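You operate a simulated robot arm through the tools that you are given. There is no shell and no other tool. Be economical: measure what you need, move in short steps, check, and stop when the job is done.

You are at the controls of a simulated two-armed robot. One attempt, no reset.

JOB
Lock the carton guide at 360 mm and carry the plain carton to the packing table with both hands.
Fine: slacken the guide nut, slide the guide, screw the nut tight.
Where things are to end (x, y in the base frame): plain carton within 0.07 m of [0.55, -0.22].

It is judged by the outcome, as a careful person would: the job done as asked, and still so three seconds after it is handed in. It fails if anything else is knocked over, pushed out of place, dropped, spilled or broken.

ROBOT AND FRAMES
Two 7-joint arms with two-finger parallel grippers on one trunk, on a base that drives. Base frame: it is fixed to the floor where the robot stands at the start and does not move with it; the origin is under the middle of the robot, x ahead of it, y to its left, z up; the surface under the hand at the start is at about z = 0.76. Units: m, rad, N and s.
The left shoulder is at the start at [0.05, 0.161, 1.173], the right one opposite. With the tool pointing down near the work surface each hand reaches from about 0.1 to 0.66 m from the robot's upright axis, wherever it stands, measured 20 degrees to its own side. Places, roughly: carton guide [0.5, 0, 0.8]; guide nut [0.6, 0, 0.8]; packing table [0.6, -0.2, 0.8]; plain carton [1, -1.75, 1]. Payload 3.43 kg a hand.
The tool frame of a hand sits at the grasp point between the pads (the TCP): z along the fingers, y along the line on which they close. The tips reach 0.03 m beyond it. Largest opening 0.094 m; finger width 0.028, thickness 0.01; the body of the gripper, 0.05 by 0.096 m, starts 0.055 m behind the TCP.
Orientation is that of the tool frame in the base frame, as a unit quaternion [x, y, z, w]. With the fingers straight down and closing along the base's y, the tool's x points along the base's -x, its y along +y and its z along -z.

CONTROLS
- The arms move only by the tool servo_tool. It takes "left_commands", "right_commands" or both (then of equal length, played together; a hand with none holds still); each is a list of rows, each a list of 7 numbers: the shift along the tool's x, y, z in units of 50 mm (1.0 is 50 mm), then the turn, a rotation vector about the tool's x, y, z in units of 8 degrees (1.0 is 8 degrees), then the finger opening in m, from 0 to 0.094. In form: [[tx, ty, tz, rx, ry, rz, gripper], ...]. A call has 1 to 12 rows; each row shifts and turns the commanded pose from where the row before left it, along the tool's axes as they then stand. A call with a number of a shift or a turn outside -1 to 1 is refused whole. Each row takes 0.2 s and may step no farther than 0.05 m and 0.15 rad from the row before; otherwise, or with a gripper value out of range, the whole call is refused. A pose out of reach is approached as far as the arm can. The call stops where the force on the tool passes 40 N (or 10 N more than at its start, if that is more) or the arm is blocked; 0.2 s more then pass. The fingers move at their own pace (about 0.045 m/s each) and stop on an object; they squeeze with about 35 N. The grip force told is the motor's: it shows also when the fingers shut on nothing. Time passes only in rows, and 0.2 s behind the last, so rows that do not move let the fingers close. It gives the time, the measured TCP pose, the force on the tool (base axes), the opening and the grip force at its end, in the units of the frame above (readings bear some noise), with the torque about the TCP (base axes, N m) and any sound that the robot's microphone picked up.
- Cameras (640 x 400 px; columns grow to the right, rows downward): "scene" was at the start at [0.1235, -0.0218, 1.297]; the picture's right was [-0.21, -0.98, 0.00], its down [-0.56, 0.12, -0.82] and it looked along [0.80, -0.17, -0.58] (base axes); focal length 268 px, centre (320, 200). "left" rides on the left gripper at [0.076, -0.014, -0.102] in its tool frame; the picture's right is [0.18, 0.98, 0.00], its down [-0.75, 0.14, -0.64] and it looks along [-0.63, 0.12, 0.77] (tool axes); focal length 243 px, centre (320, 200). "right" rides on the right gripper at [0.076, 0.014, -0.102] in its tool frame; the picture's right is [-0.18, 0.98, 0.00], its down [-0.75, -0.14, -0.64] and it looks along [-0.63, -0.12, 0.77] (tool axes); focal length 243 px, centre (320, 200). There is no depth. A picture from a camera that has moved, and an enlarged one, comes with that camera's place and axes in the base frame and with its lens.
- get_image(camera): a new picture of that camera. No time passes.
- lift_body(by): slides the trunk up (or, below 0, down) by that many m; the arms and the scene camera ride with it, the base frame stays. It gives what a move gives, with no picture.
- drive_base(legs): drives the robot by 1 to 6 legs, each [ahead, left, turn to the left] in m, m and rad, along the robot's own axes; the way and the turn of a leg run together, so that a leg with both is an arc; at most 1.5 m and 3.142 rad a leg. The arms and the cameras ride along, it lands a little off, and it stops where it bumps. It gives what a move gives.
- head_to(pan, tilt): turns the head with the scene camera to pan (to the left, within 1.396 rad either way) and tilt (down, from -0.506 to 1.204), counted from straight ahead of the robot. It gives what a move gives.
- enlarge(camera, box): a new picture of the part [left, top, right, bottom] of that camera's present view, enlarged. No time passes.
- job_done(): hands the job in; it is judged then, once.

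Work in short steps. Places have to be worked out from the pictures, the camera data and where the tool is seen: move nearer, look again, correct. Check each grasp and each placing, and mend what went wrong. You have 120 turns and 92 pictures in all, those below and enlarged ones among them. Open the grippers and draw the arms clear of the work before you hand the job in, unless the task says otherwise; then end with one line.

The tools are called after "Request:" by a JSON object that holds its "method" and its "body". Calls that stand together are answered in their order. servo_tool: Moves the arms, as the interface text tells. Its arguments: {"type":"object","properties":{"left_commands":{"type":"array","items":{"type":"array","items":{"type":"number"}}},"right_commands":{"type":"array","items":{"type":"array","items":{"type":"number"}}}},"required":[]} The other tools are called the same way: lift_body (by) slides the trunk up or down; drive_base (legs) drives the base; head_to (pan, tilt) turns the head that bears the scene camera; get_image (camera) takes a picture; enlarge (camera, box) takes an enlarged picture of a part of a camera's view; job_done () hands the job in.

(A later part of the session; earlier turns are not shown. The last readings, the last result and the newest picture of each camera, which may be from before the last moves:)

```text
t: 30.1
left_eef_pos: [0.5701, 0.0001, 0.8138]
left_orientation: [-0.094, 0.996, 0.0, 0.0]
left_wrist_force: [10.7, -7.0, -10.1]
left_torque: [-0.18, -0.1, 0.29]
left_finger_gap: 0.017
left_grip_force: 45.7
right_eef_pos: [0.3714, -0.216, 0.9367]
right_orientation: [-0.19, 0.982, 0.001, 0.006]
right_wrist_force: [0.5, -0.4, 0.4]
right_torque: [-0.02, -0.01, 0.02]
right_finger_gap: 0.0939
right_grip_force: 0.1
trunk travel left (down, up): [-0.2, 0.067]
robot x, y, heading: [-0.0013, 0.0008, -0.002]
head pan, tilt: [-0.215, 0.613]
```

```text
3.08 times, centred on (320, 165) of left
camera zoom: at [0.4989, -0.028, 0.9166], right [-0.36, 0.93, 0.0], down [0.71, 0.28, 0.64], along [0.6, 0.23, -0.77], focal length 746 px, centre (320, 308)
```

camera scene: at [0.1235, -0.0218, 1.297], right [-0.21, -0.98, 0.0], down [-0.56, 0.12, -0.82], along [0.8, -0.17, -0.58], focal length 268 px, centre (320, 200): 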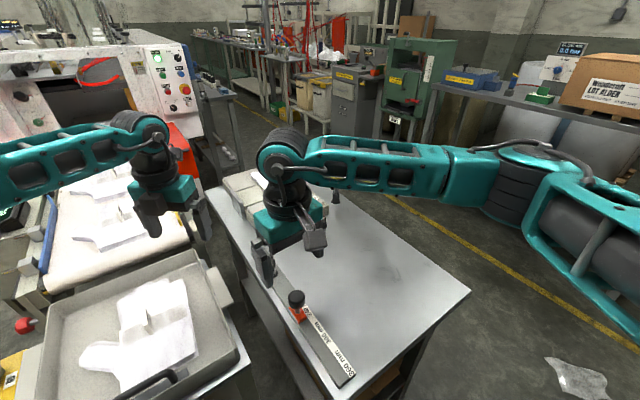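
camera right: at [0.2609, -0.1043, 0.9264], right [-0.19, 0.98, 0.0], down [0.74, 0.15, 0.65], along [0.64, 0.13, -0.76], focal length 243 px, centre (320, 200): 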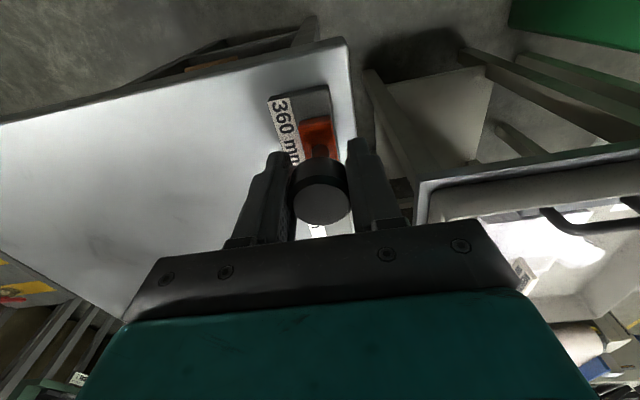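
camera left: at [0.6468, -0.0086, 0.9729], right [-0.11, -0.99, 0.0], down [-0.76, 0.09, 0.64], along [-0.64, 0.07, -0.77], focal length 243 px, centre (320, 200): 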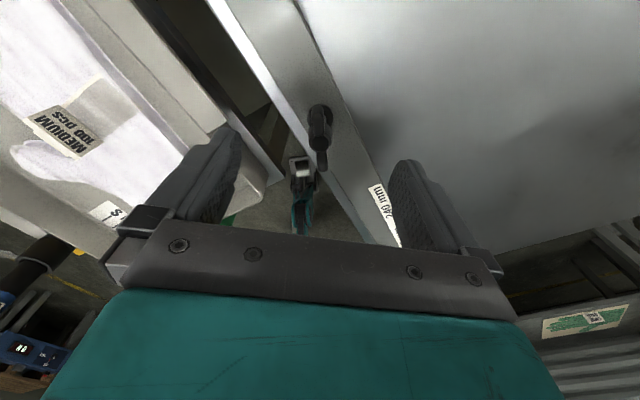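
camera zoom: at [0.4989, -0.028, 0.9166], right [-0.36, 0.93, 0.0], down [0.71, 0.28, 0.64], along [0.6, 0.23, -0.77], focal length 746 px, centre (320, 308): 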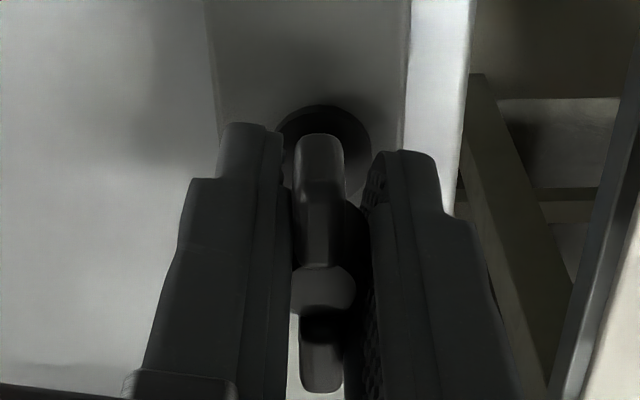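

The torque has risen to 0.29 N·m and the nut still follows the hand. I keep going.

Request:
{"method": "servo_tool", "body": {"left_commands": [[0, 0, 0, 0, 0, 1, 0.0], [0, 0, 0, 0, 0, 1, 0.0], [0, 0, 0, 0, 0, 0, 0.0]]}}

Request:
{"method": "servo_tool", "body": {"left_commands": [[0, 0, 0, 0, 0, 1, 0.0], [0, 0, 0, 0, 0, 1, 0.0], [0, 0, 0, 0, 0, 0, 0.0]]}}

Request:
{"method": "enlarge", "body": {"camera": "left", "box": [240, 100, 400, 230]}}

```text
t: 30.9
left_eef_pos: [0.5692, -0.0005, 0.8144]
left_orientation: [0.043, 0.999, -0.001, -0.001]
left_wrist_force: [7.7, -8.8, -8.1]
left_torque: [-0.15, 0.51, 1.87]
left_finger_gap: 0.0233
left_grip_force: 45.3
right_eef_pos: [0.3701, -0.2159, 0.9365]
right_orientation: [-0.19, 0.982, 0.001, 0.006]
right_wrist_force: [0.3, -0.5, -0.2]
right_torque: [0.03, -0.01, 0.01]
right_finger_gap: 0.0941
right_grip_force: 0.1
trunk travel left (down, up): [-0.2, 0.067]
robot x, y, heading: [-0.0002, -0.0015, -0.002]
head pan, tilt: [-0.215, 0.613]
```

```text
t: 31.8
left_eef_pos: [0.5709, 0.001, 0.8154]
left_orientation: [0.179, 0.984, -0.002, -0.001]
left_wrist_force: [10.6, -10.0, -4.4]
left_torque: [-0.18, 0.44, 3.45]
left_finger_gap: 0.033
left_grip_force: 44.4
right_eef_pos: [0.3708, -0.2163, 0.9363]
right_orientation: [-0.189, 0.982, 0.002, 0.007]
right_wrist_force: [-0.1, 0.3, -1.0]
right_torque: [0.01, -0.03, -0.02]
right_finger_gap: 0.094
right_grip_force: 0.1
trunk travel left (down, up): [-0.2, 0.067]
robot x, y, heading: [-0.0015, -0.0004, -0.0]
head pan, tilt: [-0.215, 0.613]
```

```text
3.08 times, centred on (320, 165) of left
camera zoom: at [0.4949, 0.0138, 0.9169], right [0.17, 0.98, 0.0], down [0.76, -0.13, 0.64], along [0.63, -0.11, -0.77], focal length 746 px, centre (320, 308)
```

zoom: 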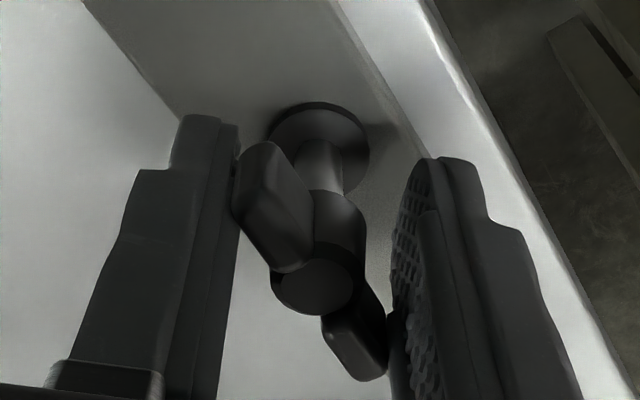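

The nut has stopped firm: the torque reached 3.45 N·m and the wings are forcing the pads apart. I release it, raise the left hand, and look over the guide.

Request:
{"method": "servo_tool", "body": {"left_commands": [[0, 0, 0, 0, 0, 0, 0.094], [0, 0, 0, 0, 0, 0, 0.094], [0, 0, 0, 0, 0, 0, 0.094], [0, 0, 0, 0, 0, 0, 0.094], [0, 0, -0.9, 0, 0, 0, 0.094], [0, 0, -0.9, 0, 0, 0, 0.094], [0, 0, -0.9, 0, 0, 0, 0.094], [0.5, 0.5, -0.5, 0, 0, -1, 0.094], [0.5, 0.5, -0.5, 0, 0, -1, 0.094], [0.5, 0.5, -0.5, 0, 0, -0.6, 0.094]]}}

Request:
{"method": "head_to", "body": {"pan": -0.2, "tilt": 0.9}}

Request:
{"method": "enlarge", "body": {"camera": "scene", "box": [200, 100, 440, 340]}}

```text
t: 34.0
left_eef_pos: [0.5133, 0.0918, 1.0256]
left_orientation: [0.002, 1.0, -0.001, 0.0]
left_wrist_force: [-0.6, -0.3, 0.9]
left_torque: [-0.01, -0.05, -0.02]
left_finger_gap: 0.094
left_grip_force: 0.1
right_eef_pos: [0.3701, -0.2159, 0.9382]
right_orientation: [-0.189, 0.982, 0.001, 0.007]
right_wrist_force: [0.7, 0.3, 0.7]
right_torque: [-0.02, 0.03, -0.01]
right_finger_gap: 0.0939
right_grip_force: 0.1
trunk travel left (down, up): [-0.2, 0.067]
robot x, y, heading: [-0.0015, 0.0007, 0.003]
head pan, tilt: [-0.215, 0.613]
```

```text
t: 34.7
left_eef_pos: [0.512, 0.0898, 1.0245]
left_orientation: [0.003, 1.0, 0.0, 0.0]
left_wrist_force: [0.6, 0.3, 0.5]
left_torque: [-0.01, -0.03, 0.0]
left_finger_gap: 0.094
left_grip_force: 0.0
right_eef_pos: [0.3701, -0.2163, 0.9363]
right_orientation: [-0.19, 0.982, 0.001, 0.006]
right_wrist_force: [-0.4, -0.2, -0.7]
right_torque: [0.02, -0.02, 0.0]
right_finger_gap: 0.0937
right_grip_force: 0.1
trunk travel left (down, up): [-0.2, 0.067]
robot x, y, heading: [0.0018, -0.0054, -0.001]
head pan, tilt: [-0.201, 0.901]
```

```text
1.67 times, centred on (320, 220) of scene
camera zoom: at [0.1119, -0.0178, 1.2734], right [-0.2, -0.98, 0.0], down [-0.77, 0.16, -0.62], along [0.61, -0.12, -0.78], focal length 446 px, centre (320, 167)
```

zoom: 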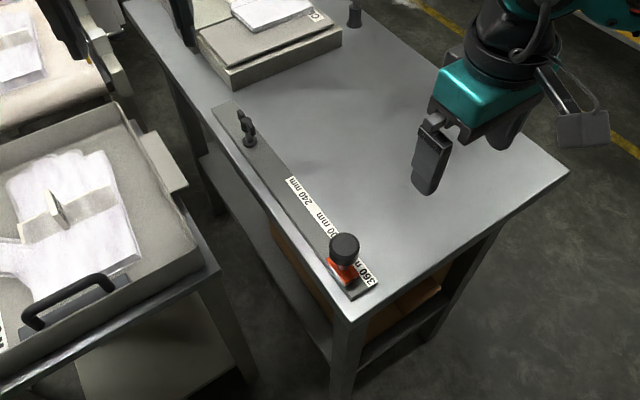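

The guide is locked beside 360. Now I look for the carton toward (1,-1.75).

Request:
{"method": "head_to", "body": {"pan": -1.05, "tilt": 0.3}}

Request:
{"method": "get_image", "body": {"camera": "scene"}}

```text
t: 35.9
left_eef_pos: [0.5114, 0.0906, 1.0241]
left_orientation: [0.003, 1.0, 0.0, -0.001]
left_wrist_force: [0.1, 0.2, 0.5]
left_torque: [0.01, -0.01, 0.01]
left_finger_gap: 0.0943
left_grip_force: 0.0
right_eef_pos: [0.3692, -0.2161, 0.9366]
right_orientation: [-0.19, 0.982, 0.0, 0.007]
right_wrist_force: [0.0, -0.1, 0.1]
right_torque: [0.0, -0.01, 0.03]
right_finger_gap: 0.0938
right_grip_force: 0.1
trunk travel left (down, up): [-0.2, 0.067]
robot x, y, heading: [-0.0003, 0.0018, 0.001]
head pan, tilt: [-1.051, 0.3]
```

```text
56 pictures are left
camera scene: at [0.0844, -0.0837, 1.3255], right [-0.87, -0.5, 0.0], down [-0.15, 0.26, -0.96], along [0.48, -0.83, -0.3], focal length 268 px, centre (320, 200)
```

scene: 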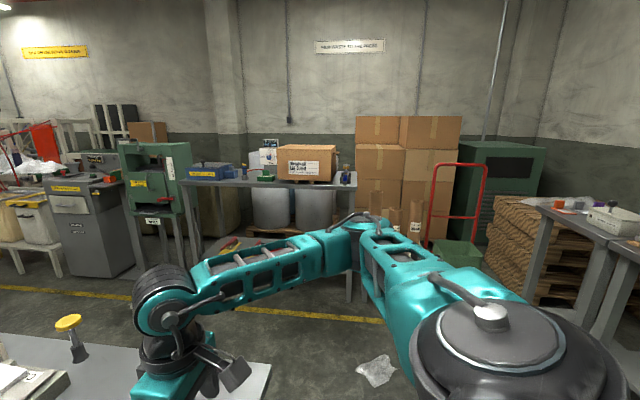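

Request:
{"method": "enlarge", "body": {"camera": "scene", "box": [170, 120, 380, 240]}}

```text
3.05 times, centred on (275, 180) of scene
camera zoom: at [0.0844, -0.0837, 1.3255], right [-0.87, -0.5, 0.0], down [-0.15, 0.26, -0.96], along [0.48, -0.83, -0.3], focal length 816 px, centre (457, 261)
```

zoom: 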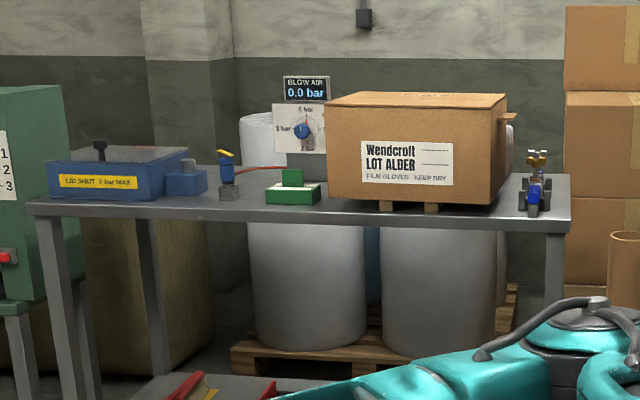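

The carton stands on the far bench, which is turned about 23°. I fold both arms up to a travelling pose before driving.

Request:
{"method": "servo_tool", "body": {"left_commands": [[0.6, 0.2, -0.5, 0, 0, 0, 0.094], [0.6, 0.2, -0.5, 0, 0, 0, 0.094], [0.6, 0.2, -0.5, 0, 0, 0, 0.094], [0.6, 0.2, -0.5, 0, 0, 0, 0.094], [0.6, 0.2, -0.5, 0, 0, 0, 0.094]], "right_commands": [[0, 0, -0.75, 0, 0, 0.55, 0.094], [0, 0, -0.75, 0, 0, 0.55, 0.094], [0, 0, -0.75, 0, 0, 0.55, 0.094], [0, 0, -0.75, 0, 0, 0.55, 0.094], [0, 0, -0.75, 0, 0, 0.55, 0.094]]}}

Request:
{"method": "drive_base", "body": {"legs": [[0, -0.8, 0], [0.7, 0, 0], [0, 0, -1.17]]}}

Request:
{"method": "head_to", "body": {"pan": 0.0, "tilt": 0.4}}

Request:
{"method": "get_image", "body": {"camera": "scene"}}

```text
t: 37.1
left_eef_pos: [0.3629, 0.1417, 1.1503]
left_orientation: [0.003, 1.0, 0.0, 0.0]
left_wrist_force: [0.0, -0.8, 0.5]
left_torque: [0.0, 0.01, 0.01]
left_finger_gap: 0.0943
left_grip_force: 0.1
right_eef_pos: [0.3654, -0.2172, 1.1252]
right_orientation: [0.002, 1.0, 0.001, 0.007]
right_wrist_force: [0.2, -0.3, -0.8]
right_torque: [0.02, -0.01, -0.02]
right_finger_gap: 0.094
right_grip_force: 0.1
trunk travel left (down, up): [-0.2, 0.067]
robot x, y, heading: [-0.0009, 0.0018, -0.001]
head pan, tilt: [-1.051, 0.3]
```

```text
t: 50.9
left_eef_pos: [0.9713, -1.0865, 1.1504]
left_orientation: [0.559, 0.829, 0.0, 0.0]
left_wrist_force: [-0.4, 0.0, 0.4]
left_torque: [-0.03, -0.01, -0.03]
left_finger_gap: 0.0939
left_grip_force: 0.0
right_eef_pos: [0.6404, -1.2236, 1.1244]
right_orientation: [0.558, 0.83, -0.003, 0.006]
right_wrist_force: [-0.1, 0.7, 0.2]
right_torque: [-0.01, 0.01, 0.02]
right_finger_gap: 0.0939
right_grip_force: 0.2
trunk travel left (down, up): [-0.2, 0.067]
robot x, y, heading: [0.7033, -0.8085, -1.185]
head pan, tilt: [-1.051, 0.3]
```

```text
t: 52.2
left_eef_pos: [0.9698, -1.0862, 1.1498]
left_orientation: [0.559, 0.829, 0.0, 0.0]
left_wrist_force: [0.3, 0.4, 0.0]
left_torque: [0.01, 0.03, -0.02]
left_finger_gap: 0.0941
left_grip_force: 0.0
right_eef_pos: [0.6396, -1.2232, 1.1235]
right_orientation: [0.557, 0.83, -0.003, 0.007]
right_wrist_force: [0.2, -0.3, -0.6]
right_torque: [0.01, 0.0, 0.02]
right_finger_gap: 0.0938
right_grip_force: 0.1
trunk travel left (down, up): [-0.2, 0.067]
robot x, y, heading: [0.6998, -0.8057, -1.175]
head pan, tilt: [0.0, 0.4]
```

```text
54 pictures are left
camera scene: at [0.7501, -0.9286, 1.3163], right [-0.93, -0.38, 0.0], down [-0.15, 0.36, -0.92], along [0.35, -0.85, -0.39], focal length 268 px, centre (320, 200)
```

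scene: 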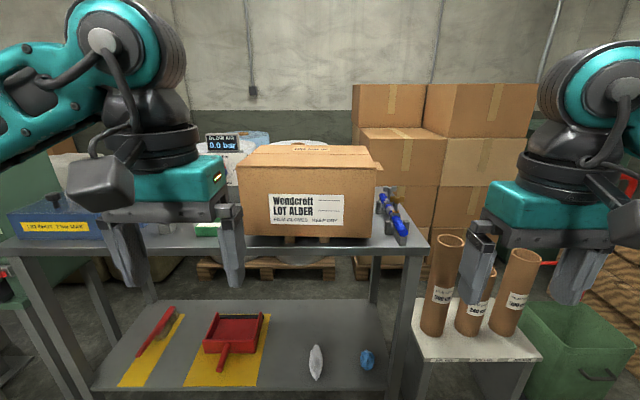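

Request:
{"method": "enlarge", "body": {"camera": "scene", "box": [200, 120, 440, 270]}}

Request:
{"method": "get_image", "body": {"camera": "left"}}

Request:
{"method": "get_image", "body": {"camera": "right"}}

```text
2.67 times, centred on (320, 195) of scene
camera zoom: at [0.7501, -0.9286, 1.3163], right [-0.93, -0.38, 0.0], down [-0.15, 0.36, -0.92], along [0.35, -0.85, -0.39], focal length 714 px, centre (320, 213)
```

zoom: 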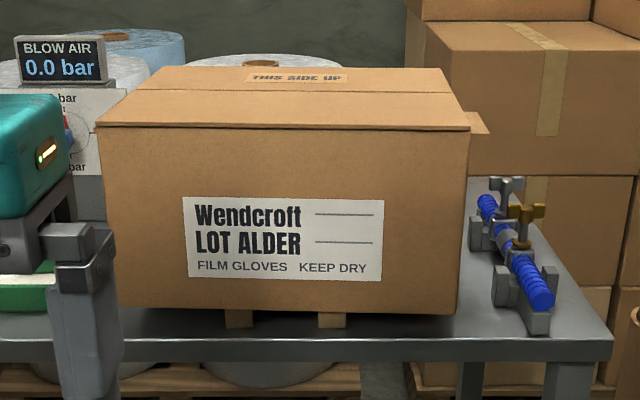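

```text
52 pictures are left
camera left: at [0.9293, -1.0203, 1.2532], right [0.84, 0.54, 0.0], down [0.41, -0.65, 0.64], along [0.35, -0.54, -0.77], focal length 243 px, centre (320, 200)
```

left: 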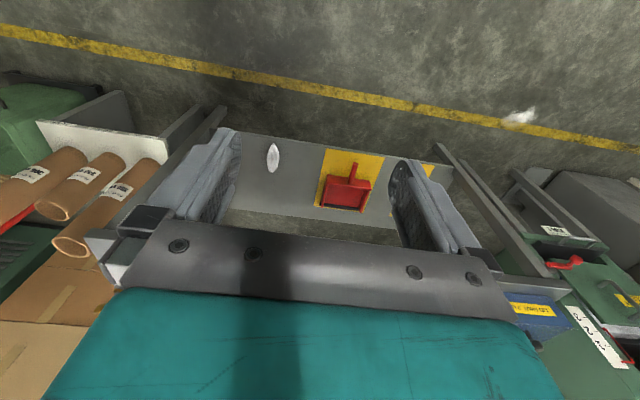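

```text
51 pictures are left
camera right: at [0.6229, -1.1464, 1.2259], right [0.98, 0.2, 0.01], down [0.15, -0.74, 0.65], along [0.14, -0.64, -0.76], focal length 243 px, centre (320, 200)
```

right: 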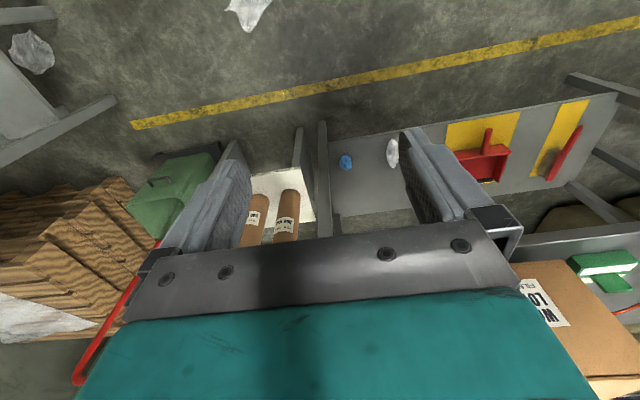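

The carton works out at about 0.37 × 0.265 × 0.205 m, centred near (1.09,-1.66), with its bottom at z≈0.917 on battens. I zoom on its right end and on the gap under it.

Request:
{"method": "enlarge", "body": {"camera": "scene", "box": [350, 140, 430, 250]}}

Request:
{"method": "enlarge", "body": {"camera": "scene", "box": [230, 210, 390, 270]}}

```text
3.64 times, centred on (390, 195) of scene
camera zoom: at [0.7501, -0.9286, 1.3163], right [-0.93, -0.38, 0.0], down [-0.15, 0.36, -0.92], along [0.35, -0.85, -0.39], focal length 974 px, centre (66, 218)
```

zoom: 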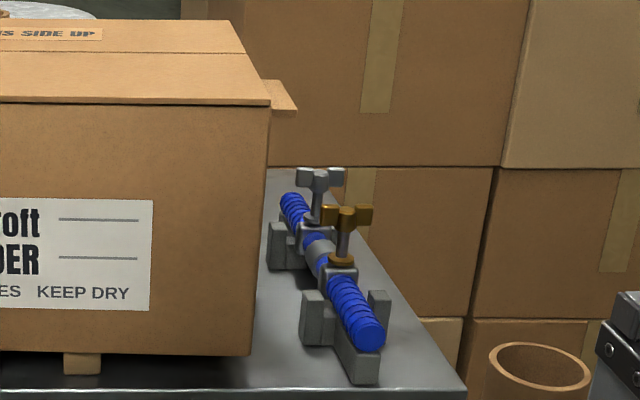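

```text
4.00 times, centred on (310, 240) of scene
camera zoom: at [0.7501, -0.9286, 1.3163], right [-0.93, -0.38, 0.0], down [-0.15, 0.36, -0.92], along [0.35, -0.85, -0.39], focal length 1071 px, centre (360, 40)
```

zoom: 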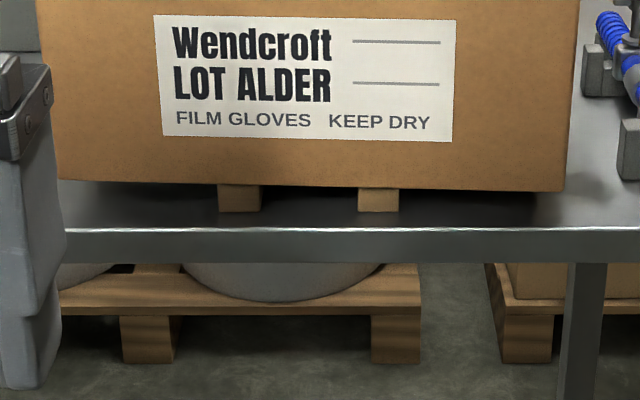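

The far view and this one agree: there is a lifting tab mid-way on the right end, its outer edge near (0.863,-1.69,1.092). The valve handles beside it top out at about 1.015. I set both hands for a diagonal inward grip, first moving them sideways and then turning.

Request:
{"method": "servo_tool", "body": {"left_commands": [[0, 0.7, 0, 0, 0, 0, 0.094], [0, 0.7, 0, 0, 0, 0, 0.094], [0, 0.7, 0, 0, 0, 0, 0.094], [0, 0.7, 0, 0, 0, 0, 0.094], [0, 0.7, 0, 0, 0, 0, 0.094], [0, 0, 0, -0.2326, -0.5613, 0.7316, 0.094], [0, 0, 0, -0.2326, -0.5613, 0.7316, 0.094], [0, 0, 0, -0.2326, -0.5613, 0.7316, 0.094], [0, 0, 0, -0.2326, -0.5613, 0.7316, 0.094], [0, 0, 0, -0.2326, -0.5613, 0.7316, 0.094], [0, 0, 0, -0.2326, -0.5613, 0.7316, 0.094], [0, 0, 0, -0.2326, -0.5613, 0.7316, 0.094]], "right_commands": [[0, -0.4, -0.1, 0, 0, 0, 0.094], [0, -0.4, -0.1, 0, 0, 0, 0.094], [0, -0.4, -0.1, 0, 0, 0, 0.094], [0, -0.4, -0.1, 0, 0, 0, 0.094], [0, -0.4, -0.1, 0, 0, 0, 0.094], [0, 0, 0, 0.2326, -0.5613, -0.7316, 0.094], [0, 0, 0, 0.2326, -0.5613, -0.7316, 0.094], [0, 0, 0, 0.2326, -0.5613, -0.7316, 0.094], [0, 0, 0, 0.2326, -0.5613, -0.7316, 0.094], [0, 0, 0, 0.2326, -0.5613, -0.7316, 0.094], [0, 0, 0, 0.2326, -0.5613, -0.7316, 0.094], [0, 0, 0, 0.2326, -0.5613, -0.7316, 0.094]]}}

Request:
{"method": "servo_tool", "body": {"left_commands": [[0, 0, 0, -0.2326, -0.5613, 0.7316, 0.094], [0, 0, 0, -0.2326, -0.5613, 0.7316, 0.094], [0, 0, 0, -0.2326, -0.5613, 0.7316, 0.094], [0, 0, 0, -0.2326, -0.5613, 0.7316, 0.094], [0, 0, 0, -0.2326, -0.5613, 0.7316, 0.094], [0, 0, 0, -0.2326, -0.5613, 0.7316, 0.094], [0, 0, 0, -0.2326, -0.5613, 0.7316, 0.094], [0, 0, 0, -0.2326, -0.5613, 0.7316, 0.094], [0, 0, 0, -0.2326, -0.5613, 0.7316, 0.094], [0, 0, 0, -0.2326, -0.5613, 0.7316, 0.094], [0, 0, 0, -0.2326, -0.5613, 0.7316, 0.094], [0, 0, 0, -0.2326, -0.5613, 0.7316, 0.094]], "right_commands": [[0, 0, 0, 0.2326, -0.5613, -0.7316, 0.094], [0, 0, 0, 0.2326, -0.5613, -0.7316, 0.094], [0, 0, 0, 0.2326, -0.5613, -0.7316, 0.094], [0, 0, 0, 0.2326, -0.5613, -0.7316, 0.094], [0, 0, 0, 0.2326, -0.5613, -0.7316, 0.094], [0, 0, 0, 0.2326, -0.5613, -0.7316, 0.094], [0, 0, 0, 0.2326, -0.5613, -0.7316, 0.094], [0, 0, 0, 0.2326, -0.5613, -0.7316, 0.094], [0, 0, 0, 0.2326, -0.5613, -0.7316, 0.094], [0, 0, 0, 0.2326, -0.5613, -0.7316, 0.094], [0, 0, 0, 0.2326, -0.5613, -0.7316, 0.094], [0, 0, 0, 0.2326, -0.5613, -0.7316, 0.094]]}}

Request:
{"method": "get_image", "body": {"camera": "scene"}}

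```text
t: 54.8
left_eef_pos: [1.1311, -1.0192, 1.1519]
left_orientation: [0.785, 0.548, -0.056, 0.282]
left_wrist_force: [-0.2, -1.0, -0.3]
left_torque: [0.0, -0.01, 0.01]
left_finger_gap: 0.0939
left_grip_force: 0.1
right_eef_pos: [0.5475, -1.2616, 1.1494]
right_orientation: [0.212, 0.932, -0.245, 0.165]
right_wrist_force: [0.5, 0.3, -0.6]
right_torque: [0.0, 0.0, 0.01]
right_finger_gap: 0.0937
right_grip_force: 0.0
trunk travel left (down, up): [-0.2, 0.067]
robot x, y, heading: [0.7024, -0.8039, -1.179]
head pan, tilt: [0.0, 0.4]
```

```text
t: 57.4
left_eef_pos: [0.9385, -1.1196, 1.2288]
left_orientation: [0.788, -0.125, -0.13, 0.588]
left_wrist_force: [-0.7, 0.6, -0.5]
left_torque: [0.0, -0.03, 0.0]
left_finger_gap: 0.094
left_grip_force: 0.1
left hand out of reach, approached as far as the arm can: row 1, 2, 3, 4, 5, 6, 7, 8, 9, 10, 11, 12
right_eef_pos: [0.7546, -1.1992, 1.2244]
right_orientation: [-0.39, 0.705, -0.485, 0.339]
right_wrist_force: [0.6, 0.5, -1.4]
right_torque: [0.02, -0.01, -0.03]
right_finger_gap: 0.0938
right_grip_force: 0.1
right hand out of reach, approached as far as the arm can: row 1, 2, 3, 4, 5, 6, 7, 8, 9, 10, 11, 12
trunk travel left (down, up): [-0.2, 0.067]
robot x, y, heading: [0.7071, -0.8033, -1.178]
head pan, tilt: [0.0, 0.4]
```

```text
48 pictures are left
camera scene: at [0.7501, -0.9285, 1.3163], right [-0.92, -0.38, 0.0], down [-0.15, 0.36, -0.92], along [0.35, -0.85, -0.39], focal length 268 px, centre (320, 200)
```

scene: 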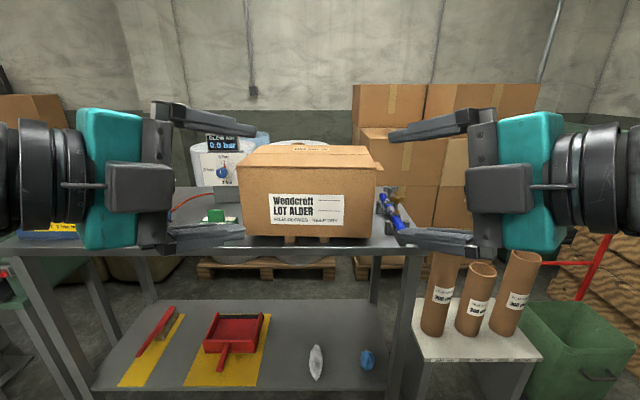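

The hands have the right attitude but are blocked too close in; the elbows are folded too far. I extend both forward so the wrists can go farther out.

Request:
{"method": "servo_tool", "body": {"left_commands": [[0.636, 0.165, 0.615, 0, 0, 0, 0.094], [0.636, 0.165, 0.615, 0, 0, 0, 0.094], [0.636, 0.165, 0.615, 0, 0, 0, 0.094], [0.636, 0.165, 0.615, 0, 0, 0, 0.094], [0, 0, 0, 0, 0, 0, 0.094], [0, 0, 0, 0, 0, 0, 0.094]], "right_commands": [[0.636, -0.165, 0.615, 0, 0, 0, 0.094], [0.636, -0.165, 0.615, 0, 0, 0, 0.094], [0.636, -0.165, 0.615, 0, 0, 0, 0.094], [0.636, -0.165, 0.615, 0, 0, 0, 0.094], [0, 0, 0, 0, 0, 0, 0.094], [0, 0, 0, 0, 0, 0, 0.094]]}}

Request:
{"method": "get_image", "body": {"camera": "scene"}}

```text
t: 58.8
left_eef_pos: [1.0119, -1.2844, 1.2183]
left_orientation: [0.788, -0.125, -0.13, 0.588]
left_wrist_force: [0.3, 0.5, 0.2]
left_torque: [-0.01, 0.01, -0.01]
left_finger_gap: 0.0939
left_grip_force: 0.1
right_eef_pos: [0.8079, -1.3711, 1.2054]
right_orientation: [-0.391, 0.706, -0.485, 0.338]
right_wrist_force: [-0.6, -0.4, -1.0]
right_torque: [-0.02, 0.02, 0.03]
right_finger_gap: 0.0942
right_grip_force: 0.0
trunk travel left (down, up): [-0.2, 0.067]
robot x, y, heading: [0.7025, -0.8048, -1.182]
head pan, tilt: [0.0, 0.4]
```

```text
47 pictures are left
camera scene: at [0.7503, -0.9289, 1.3162], right [-0.92, -0.38, 0.0], down [-0.15, 0.36, -0.92], along [0.35, -0.85, -0.39], focal length 268 px, centre (320, 200)
```

scene: 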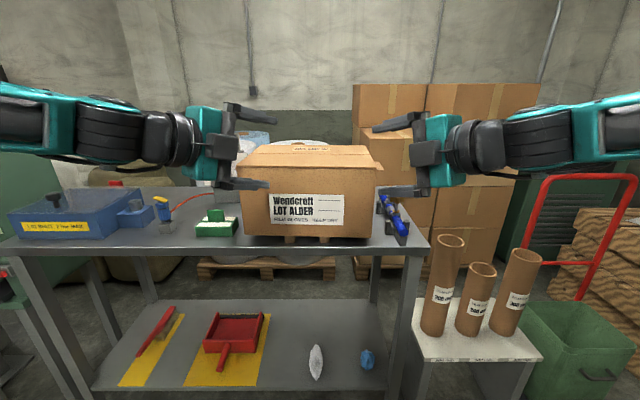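

There was no reach warning this time. I spread the hands 0.15 m outward and lower them about 0.07 m.

Request:
{"method": "servo_tool", "body": {"left_commands": [[0.53, -0.475, -0.42, 0, 0, 0, 0.094], [0.53, -0.475, -0.42, 0, 0, 0, 0.094], [0.53, -0.475, -0.42, 0, 0, 0, 0.094], [0.53, -0.475, -0.42, 0, 0, 0, 0.094], [0, 0, 0, 0, 0, 0, 0.094]], "right_commands": [[0.53, 0.475, -0.42, 0, 0, 0, 0.094], [0.53, 0.475, -0.42, 0, 0, 0, 0.094], [0.53, 0.475, -0.42, 0, 0, 0, 0.094], [0.53, 0.475, -0.42, 0, 0, 0, 0.094], [0, 0, 0, 0, 0, 0, 0.094]]}}

```text
t: 60.0
left_eef_pos: [1.124, -1.2414, 1.183]
left_orientation: [0.788, -0.124, -0.132, 0.588]
left_wrist_force: [1.3, -0.7, -0.2]
left_torque: [-0.01, 0.0, -0.01]
left_finger_gap: 0.0939
left_grip_force: 0.1
left hand out of reach, approached as far as the arm can: row 3, 4
right_eef_pos: [0.7052, -1.4098, 1.1546]
right_orientation: [-0.388, 0.707, -0.485, 0.338]
right_wrist_force: [0.0, 1.3, -0.1]
right_torque: [-0.04, 0.01, 0.0]
right_finger_gap: 0.094
right_grip_force: 0.1
right hand out of reach, approached as far as the arm can: row 3, 4
trunk travel left (down, up): [-0.2, 0.067]
robot x, y, heading: [0.7025, -0.802, -1.18]
head pan, tilt: [0.0, 0.4]
```

The limit at this attitude is about 0.225 m lateral. Pointing the hands less inward (30° from ahead) should let them go wider, so I turn them 15° and spread again.

Request:
{"method": "servo_tool", "body": {"left_commands": [[0, 0, 0, 0, 0.905, -0.243, 0.094], [0, 0, 0, 0, 0.905, -0.243, 0.094], [0.693, -0.103, -0.386, 0, 0, 0, 0.094], [0.693, -0.103, -0.386, 0, 0, 0, 0.094], [0, 0, 0, 0, 0, 0, 0.094]], "right_commands": [[0, 0, 0, 0, 0.905, 0.243, 0.094], [0, 0, 0, 0, 0.905, 0.243, 0.094], [0.693, 0.103, -0.386, 0, 0, 0, 0.094], [0.693, 0.103, -0.386, 0, 0, 0, 0.094], [0, 0, 0, 0, 0, 0, 0.094]]}}

Request:
{"method": "get_image", "body": {"camera": "left"}}

Request:
{"method": "get_image", "body": {"camera": "right"}}

```text
t: 61.2
left_eef_pos: [1.1317, -1.2451, 1.1776]
left_orientation: [0.801, -0.001, -0.066, 0.595]
left_wrist_force: [0.0, -0.9, 0.4]
left_torque: [-0.02, 0.02, 0.03]
left_finger_gap: 0.094
left_grip_force: 0.1
left hand out of reach, approached as far as the arm can: row 1, 2, 3, 4
right_eef_pos: [0.6652, -1.4473, 1.1214]
right_orientation: [-0.297, 0.757, -0.519, 0.264]
right_wrist_force: [0.9, 1.1, -0.1]
right_torque: [0.0, 0.04, 0.01]
right_finger_gap: 0.0942
right_grip_force: 0.0
right hand out of reach, approached as far as the arm can: row 1, 3, 4
trunk travel left (down, up): [-0.2, 0.067]
robot x, y, heading: [0.7057, -0.8013, -1.177]
head pan, tilt: [0.0, 0.4]
```

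```text
46 pictures are left
camera left: at [1.218, -1.149, 1.1851], right [0.26, -0.3, 0.92], down [-0.67, 0.63, 0.4], along [-0.7, -0.72, -0.04], focal length 243 px, centre (320, 200)
```

left: 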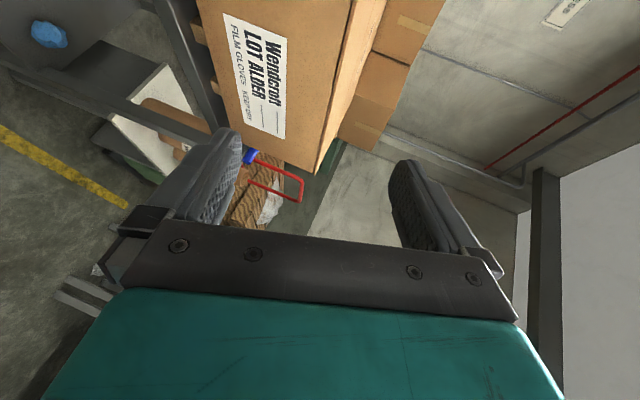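

```text
45 pictures are left
camera right: at [0.5376, -1.4345, 1.1344], right [-0.05, 0.41, -0.91], down [0.08, 0.91, 0.41], along [1.0, -0.06, -0.08], focal length 243 px, centre (320, 200)
```

right: 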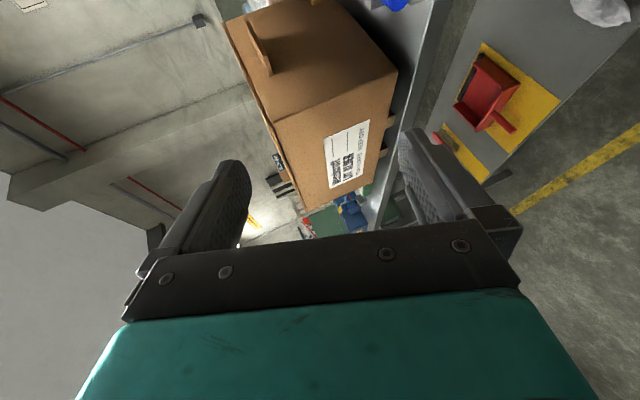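

The right hand is out at 0.285 m, and its camera clearly shows the tab as a ledge high on the end. I lower the left hand and spread it further too.

Request:
{"method": "servo_tool", "body": {"left_commands": [[0, -0.58, 0.155, 0, 0, 0, 0.094], [0, -0.58, 0.155, 0, 0, 0, 0.094], [0.606, -0.09, -0.338, 0, 0, 0, 0.094], [0.606, -0.09, -0.338, 0, 0, 0, 0.094], [0, 0, 0, 0, 0, 0, 0.094]]}}

```text
t: 62.4
left_eef_pos: [1.1735, -1.2325, 1.1404]
left_orientation: [0.802, -0.001, -0.066, 0.593]
left_wrist_force: [-0.1, 0.7, 0.5]
left_torque: [0.0, -0.02, -0.01]
left_finger_gap: 0.0939
left_grip_force: 0.1
left hand out of reach, approached as far as the arm can: row 2, 3, 4
right_eef_pos: [0.6656, -1.4485, 1.1223]
right_orientation: [-0.296, 0.757, -0.518, 0.265]
right_wrist_force: [0.0, 0.3, -0.1]
right_torque: [0.06, 0.03, 0.0]
right_finger_gap: 0.0939
right_grip_force: 0.0
trunk travel left (down, up): [-0.2, 0.067]
robot x, y, heading: [0.7009, -0.799, -1.181]
head pan, tilt: [0.0, 0.4]
```

Both hands are now about 0.28 m out and 0.58 m ahead. I drive 0.2 m toward the carton, correcting heading and offset, then check.

Request:
{"method": "drive_base", "body": {"legs": [[0.2, 0.053, -0.034]]}}

Request:
{"method": "get_image", "body": {"camera": "scene"}}

Request:
{"method": "get_image", "body": {"camera": "left"}}

Request:
{"method": "get_image", "body": {"camera": "right"}}

```text
t: 64.0
left_eef_pos: [1.2798, -1.4161, 1.1399]
left_orientation: [0.802, -0.016, -0.076, 0.592]
left_wrist_force: [0.4, -0.3, -0.2]
left_torque: [0.01, -0.02, -0.02]
left_finger_gap: 0.094
left_grip_force: 0.2
right_eef_pos: [0.7627, -1.6137, 1.1224]
right_orientation: [-0.283, 0.762, -0.523, 0.255]
right_wrist_force: [0.1, -1.0, -1.0]
right_torque: [0.01, 0.02, 0.02]
right_finger_gap: 0.094
right_grip_force: 0.1
trunk travel left (down, up): [-0.2, 0.067]
robot x, y, heading: [0.8223, -0.9685, -1.215]
head pan, tilt: [0.0, 0.4]
```

```text
44 pictures are left
camera scene: at [0.8675, -1.0972, 1.3162], right [-0.94, -0.35, 0.0], down [-0.14, 0.37, -0.92], along [0.32, -0.86, -0.39], focal length 268 px, centre (320, 200)
```

scene: 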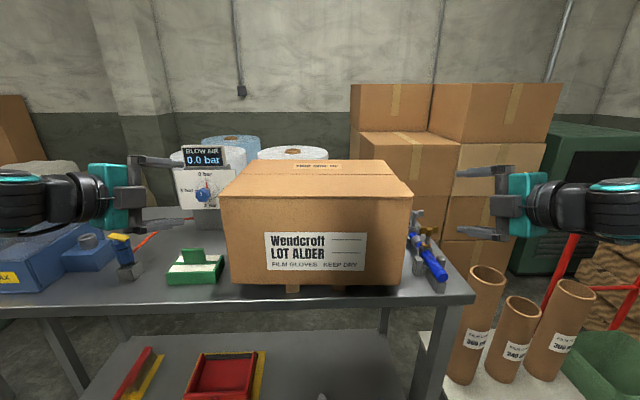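

```text
43 pictures are left
camera left: at [1.3685, -1.3233, 1.1476], right [0.25, -0.31, 0.92], down [-0.64, 0.65, 0.4], along [-0.72, -0.69, -0.04], focal length 243 px, centre (320, 200)
```

left: 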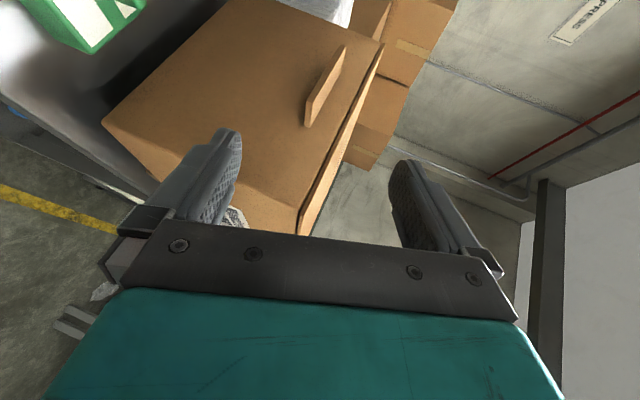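

```text
42 pictures are left
camera right: at [0.636, -1.595, 1.1339], right [-0.03, 0.42, -0.91], down [0.12, 0.9, 0.41], along [0.99, -0.09, -0.08], focal length 243 px, centre (320, 200)
```

right: 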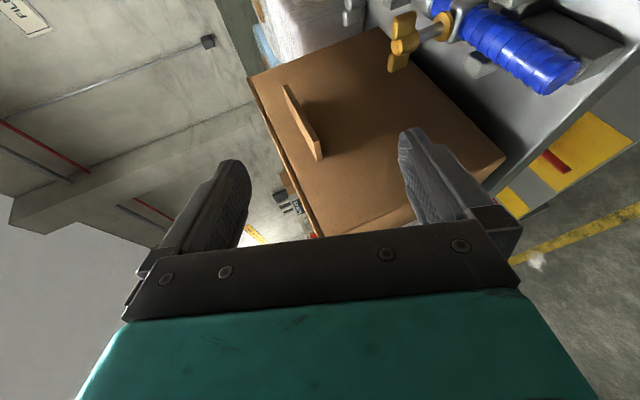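

Both ends have a tab. I enlarge them to fix where they are.

Request:
{"method": "enlarge", "body": {"camera": "left", "box": [240, 20, 400, 150]}}

Request:
{"method": "enlarge", "body": {"camera": "right", "box": [230, 60, 390, 190]}}

Request:
{"method": "enlarge", "body": {"camera": "scene", "box": [170, 130, 460, 310]}}

```text
3.08 times, centred on (320, 85) of left
camera zoom: at [1.3685, -1.3233, 1.1476], right [0.25, -0.31, 0.92], down [-0.64, 0.65, 0.4], along [-0.72, -0.69, -0.04], focal length 746 px, centre (320, 554)
```

zoom: 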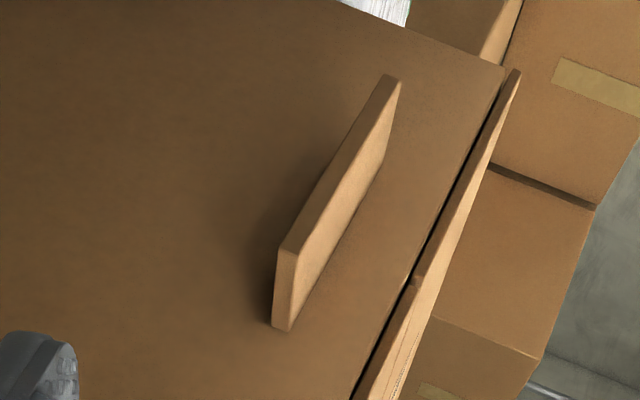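

```text
3.08 times, centred on (310, 125) of right
camera zoom: at [0.636, -1.595, 1.1339], right [-0.03, 0.42, -0.91], down [0.12, 0.9, 0.41], along [0.99, -0.09, -0.08], focal length 746 px, centre (351, 431)
```

zoom: 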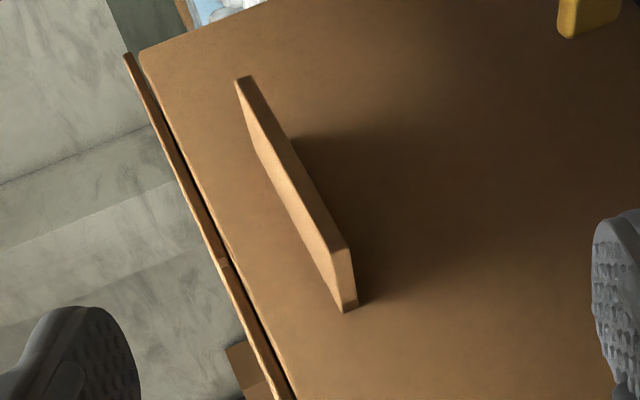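

```text
2.21 times, centred on (315, 220) of scene
camera zoom: at [0.8675, -1.0972, 1.3162], right [-0.94, -0.35, 0.0], down [-0.14, 0.37, -0.92], along [0.32, -0.86, -0.39], focal length 591 px, centre (331, 156)
```

zoom: 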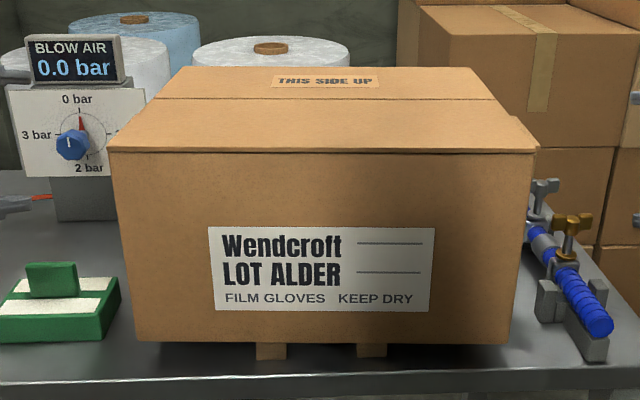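

Tabs measured: z≈1.096, about 0.01 thick, sticking out 0.03, mid-way at about 0.115 from the front face. The carton is yawed 19.5° and 0.376 wide. I drive the last 0.13 m so both tabs lie beside the hands.

Request:
{"method": "drive_base", "body": {"legs": [[0.132, 0.016, -0.0155]]}}

Request:
{"method": "get_image", "body": {"camera": "left"}}

Request:
{"method": "get_image", "body": {"camera": "right"}}

```text
t: 65.3
left_eef_pos: [1.331, -1.5422, 1.1398]
left_orientation: [0.802, -0.023, -0.082, 0.591]
left_wrist_force: [0.6, -0.3, 0.4]
left_torque: [0.02, 0.01, 0.0]
left_finger_gap: 0.094
left_grip_force: 0.0
right_eef_pos: [0.8123, -1.7302, 1.1206]
right_orientation: [-0.277, 0.765, -0.525, 0.251]
right_wrist_force: [0.2, -0.2, 0.7]
right_torque: [-0.03, -0.02, -0.01]
right_finger_gap: 0.0942
right_grip_force: 0.0
trunk travel left (down, up): [-0.2, 0.067]
robot x, y, heading: [0.8823, -1.0883, -1.24]
head pan, tilt: [0.0, 0.4]
```

```text
38 pictures are left
camera left: at [1.4218, -1.4498, 1.1476], right [0.24, -0.32, 0.92], down [-0.63, 0.66, 0.4], along [-0.73, -0.68, -0.04], focal length 243 px, centre (320, 200)
```

left: 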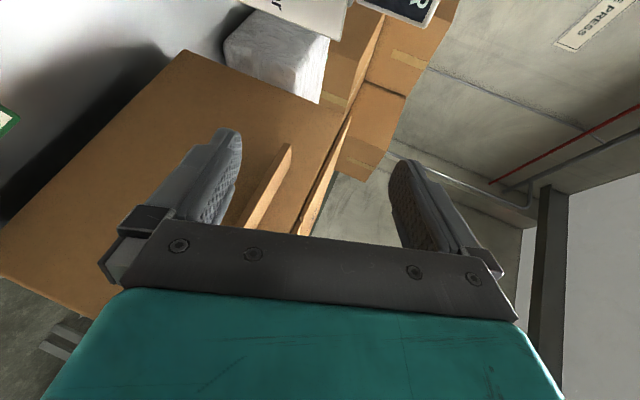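

```text
37 pictures are left
camera right: at [0.6852, -1.7098, 1.1337], right [-0.02, 0.42, -0.91], down [0.13, 0.9, 0.41], along [0.99, -0.11, -0.08], focal length 243 px, centre (320, 200)
```

right: 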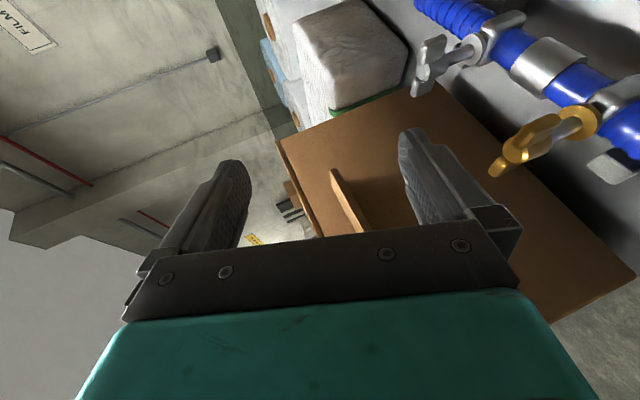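

The hands are beside the tabs (TCP l=0.740 and 0.188 against tab edges 0.687 and 0.251). I narrow the fingers to 0.05, level the hands and lower them to the tab height.

Request:
{"method": "servo_tool", "body": {"left_commands": [[0, 0, 0, -0.9375, 0, 0, 0.05], [0, 0, 0, -0.9375, 0, 0, 0.05], [0, -0.44, 0, 0, 0, 0, 0.05], [0, -0.44, 0, 0, 0, 0, 0.05], [0, 0, 0, 0, 0, 0, 0.05]], "right_commands": [[0, 0, 0, 0.9375, 0, 0, 0.05], [0, 0, 0, 0.9375, 0, 0, 0.05], [0, 0.25, 0, 0, 0, 0, 0.05], [0, 0.25, 0, 0, 0, 0, 0.05], [0, 0, 0, 0, 0, 0, 0.05]]}}

Request:
{"method": "get_image", "body": {"camera": "left"}}

Request:
{"method": "get_image", "body": {"camera": "right"}}

```text
t: 66.5
left_eef_pos: [1.3179, -1.5452, 1.2074]
left_orientation: [0.749, -0.008, -0.087, 0.657]
left_wrist_force: [0.0, -0.3, 0.0]
left_torque: [-0.01, -0.02, 0.02]
left_finger_gap: 0.0499
left_grip_force: 0.1
left hand out of reach, approached as far as the arm can: row 1, 2, 3, 4
right_eef_pos: [0.8261, -1.731, 1.1933]
right_orientation: [-0.249, 0.719, -0.587, 0.277]
right_wrist_force: [-1.1, 0.0, 0.5]
right_torque: [0.01, 0.0, -0.02]
right_finger_gap: 0.05
right_grip_force: 0.1
right hand out of reach, approached as far as the arm can: row 1, 2, 3, 4
trunk travel left (down, up): [-0.2, 0.067]
robot x, y, heading: [0.8859, -1.0846, -1.23]
head pan, tilt: [0.0, 0.4]
```

```text
36 pictures are left
camera left: at [1.4064, -1.4519, 1.1966], right [0.28, -0.16, 0.95], down [-0.64, 0.71, 0.31], along [-0.72, -0.69, 0.1], focal length 243 px, centre (320, 200)
```

left: 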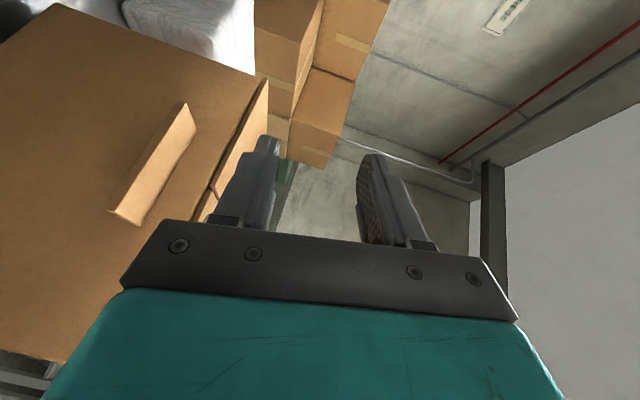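

```text
35 pictures are left
camera right: at [0.6993, -1.7073, 1.1871], right [0.1, 0.31, -0.95], down [0.11, 0.94, 0.32], along [0.99, -0.13, 0.06], focal length 243 px, centre (320, 200)
```

right: 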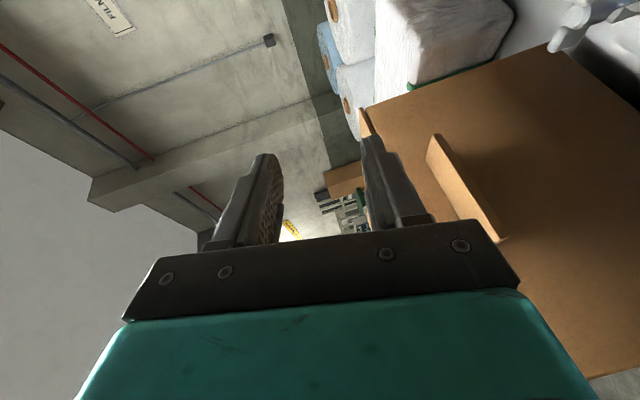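

The level attitude can't be held that low with the trunk at this height. Sliding the trunk down brings the hands down instead, so I lower it 0.05 first.

Request:
{"method": "lift_body", "body": {"by": -0.05}}

Request:
{"method": "servo_tool", "body": {"left_commands": [[0.3, 0, -0.2, 0, 0, 0, 0.05], [0, 0, 0, 0, 0, 0, 0.05]], "right_commands": [[0.1, 0, -0.06, 0, 0, 0, 0.05], [0, 0, 0, 0, 0, 0, 0.05]]}}

```text
t: 67.4
left_eef_pos: [1.3179, -1.5445, 1.1564]
left_orientation: [0.749, -0.008, -0.087, 0.657]
left_wrist_force: [0.8, 0.5, 0.5]
left_torque: [0.0, -0.02, 0.0]
left_finger_gap: 0.05
left_grip_force: 0.0
right_eef_pos: [0.8248, -1.7303, 1.1425]
right_orientation: [-0.248, 0.72, -0.587, 0.277]
right_wrist_force: [-0.6, -1.1, -0.7]
right_torque: [0.02, 0.0, 0.0]
right_finger_gap: 0.0498
right_grip_force: 0.0
trunk travel left (down, up): [-0.15, 0.117]
robot x, y, heading: [0.8825, -1.0902, -1.238]
head pan, tilt: [0.0, 0.4]
```

```text
t: 68.0
left_eef_pos: [1.335, -1.5366, 1.1567]
left_orientation: [0.75, -0.007, -0.087, 0.655]
left_wrist_force: [0.3, -0.5, -0.1]
left_torque: [-0.03, 0.04, -0.01]
left_finger_gap: 0.0501
left_grip_force: 0.1
right_eef_pos: [0.8213, -1.7322, 1.143]
right_orientation: [-0.246, 0.719, -0.587, 0.278]
right_wrist_force: [-0.6, -0.3, 0.2]
right_torque: [0.0, 0.03, 0.03]
right_finger_gap: 0.0499
right_grip_force: 0.0
trunk travel left (down, up): [-0.15, 0.117]
robot x, y, heading: [0.8815, -1.0873, -1.233]
head pan, tilt: [0.0, 0.4]
```

There are no reach warnings now. I lower the trunk by another 0.055 and trim both hands level.

Request:
{"method": "lift_body", "body": {"by": -0.055}}

Request:
{"method": "servo_tool", "body": {"left_commands": [[0, -0.05, 0, -0.45, 0, 0.43, 0.05], [0, -0.05, 0, -0.45, 0, 0.43, 0.05], [0, 0, 0, 0, 0, 0, 0.05]], "right_commands": [[0, -0.08, 0, 0.55, 0, -0.4, 0.05], [0, -0.08, 0, 0.55, 0, -0.4, 0.05], [0, 0, 0, 0, 0, 0, 0.05]]}}

Request:
{"method": "get_image", "body": {"camera": "left"}}

Request:
{"method": "get_image", "body": {"camera": "right"}}

```text
t: 69.0
left_eef_pos: [1.3346, -1.5376, 1.1033]
left_orientation: [0.75, -0.007, -0.087, 0.655]
left_wrist_force: [-0.4, -0.4, -1.0]
left_torque: [-0.01, -0.01, -0.04]
left_finger_gap: 0.0501
left_grip_force: 0.0
right_eef_pos: [0.8208, -1.7329, 1.087]
right_orientation: [-0.247, 0.72, -0.587, 0.278]
right_wrist_force: [0.0, 0.5, 0.4]
right_torque: [0.02, -0.01, -0.04]
right_finger_gap: 0.0499
right_grip_force: 0.0
trunk travel left (down, up): [-0.095, 0.172]
robot x, y, heading: [0.8822, -1.0893, -1.234]
head pan, tilt: [0.0, 0.4]
```

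```text
t: 69.8
left_eef_pos: [1.3339, -1.5367, 1.1025]
left_orientation: [0.751, -0.007, -0.087, 0.655]
left_wrist_force: [-0.1, 0.2, -0.2]
left_torque: [-0.03, 0.0, -0.04]
left_finger_gap: 0.05
left_grip_force: 0.1
left hand out of reach, approached as far as the arm can: row 1, 2
right_eef_pos: [0.8246, -1.7333, 1.1257]
right_orientation: [-0.253, 0.697, -0.614, 0.27]
right_wrist_force: [-0.3, -1.0, -0.5]
right_torque: [0.0, -0.01, 0.02]
right_finger_gap: 0.0499
right_grip_force: 0.0
right hand out of reach, approached as far as the arm can: row 1, 2
trunk travel left (down, up): [-0.095, 0.172]
robot x, y, heading: [0.8875, -1.0861, -1.236]
head pan, tilt: [0.0, 0.4]
```

```text
34 pictures are left
camera left: at [1.4225, -1.4435, 1.0917], right [0.28, -0.16, 0.95], down [-0.64, 0.7, 0.31], along [-0.72, -0.69, 0.1], focal length 243 px, centre (320, 200)
```

left: 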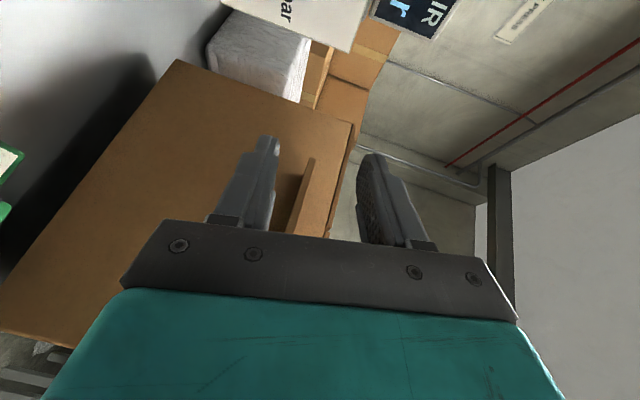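

```text
33 pictures are left
camera right: at [0.6979, -1.7088, 1.1174], right [0.11, 0.24, -0.96], down [0.11, 0.96, 0.25], along [0.99, -0.13, 0.08], focal length 243 px, centre (320, 200)
```

right: 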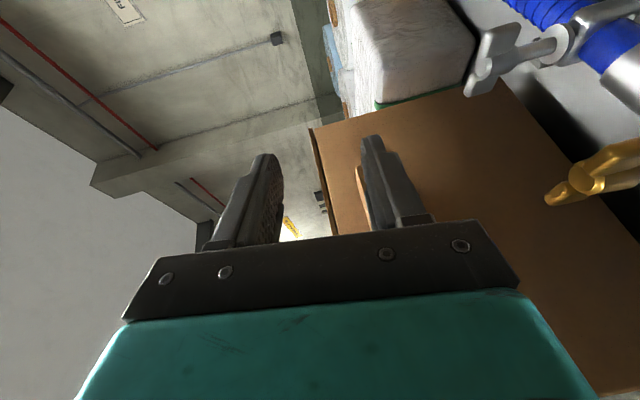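

The right hand rose as it levelled (only about 6° of tilt left), so another 0.03 of trunk should bring it to tab height. I check with the scene camera.

Request:
{"method": "lift_body", "body": {"by": -0.03}}

Request:
{"method": "servo_tool", "body": {"left_commands": [[0, 0.22, 0, 0, 0, 0, 0.05], [0, 0.22, 0, 0, 0, 0, 0.05], [0, 0, 0, 0, 0, 0, 0.05]]}}

Request:
{"method": "get_image", "body": {"camera": "scene"}}

```text
t: 70.5
left_eef_pos: [1.3348, -1.5373, 1.0714]
left_orientation: [0.75, -0.007, -0.087, 0.656]
left_wrist_force: [-0.9, 1.4, 0.2]
left_torque: [0.03, -0.03, -0.05]
left_finger_gap: 0.05
left_grip_force: 0.0
right_eef_pos: [0.8244, -1.7314, 1.0964]
right_orientation: [-0.255, 0.696, -0.613, 0.272]
right_wrist_force: [-0.5, 0.5, -0.4]
right_torque: [-0.01, 0.01, -0.01]
right_finger_gap: 0.05
right_grip_force: 0.1
trunk travel left (down, up): [-0.065, 0.202]
robot x, y, heading: [0.8884, -1.0882, -1.232]
head pan, tilt: [0.0, 0.4]
```

```text
t: 71.3
left_eef_pos: [1.338, -1.5395, 1.0941]
left_orientation: [0.75, -0.006, -0.088, 0.655]
left_wrist_force: [-0.1, 0.1, -0.2]
left_torque: [-0.01, -0.05, -0.03]
left_finger_gap: 0.0501
left_grip_force: 0.1
right_eef_pos: [0.8258, -1.7318, 1.0955]
right_orientation: [-0.254, 0.698, -0.613, 0.271]
right_wrist_force: [0.8, 0.0, -0.3]
right_torque: [0.05, 0.0, -0.02]
right_finger_gap: 0.05
right_grip_force: 0.0
trunk travel left (down, up): [-0.065, 0.202]
robot x, y, heading: [0.8843, -1.0834, -1.235]
head pan, tilt: [0.0, 0.4]
```

```text
32 pictures are left
camera scene: at [0.9242, -1.2151, 1.1813], right [-0.94, -0.33, 0.0], down [-0.13, 0.37, -0.92], along [0.31, -0.87, -0.39], focal length 268 px, centre (320, 200)
```

scene: 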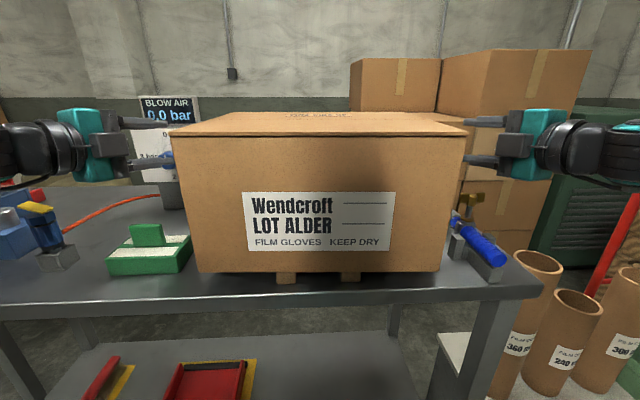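

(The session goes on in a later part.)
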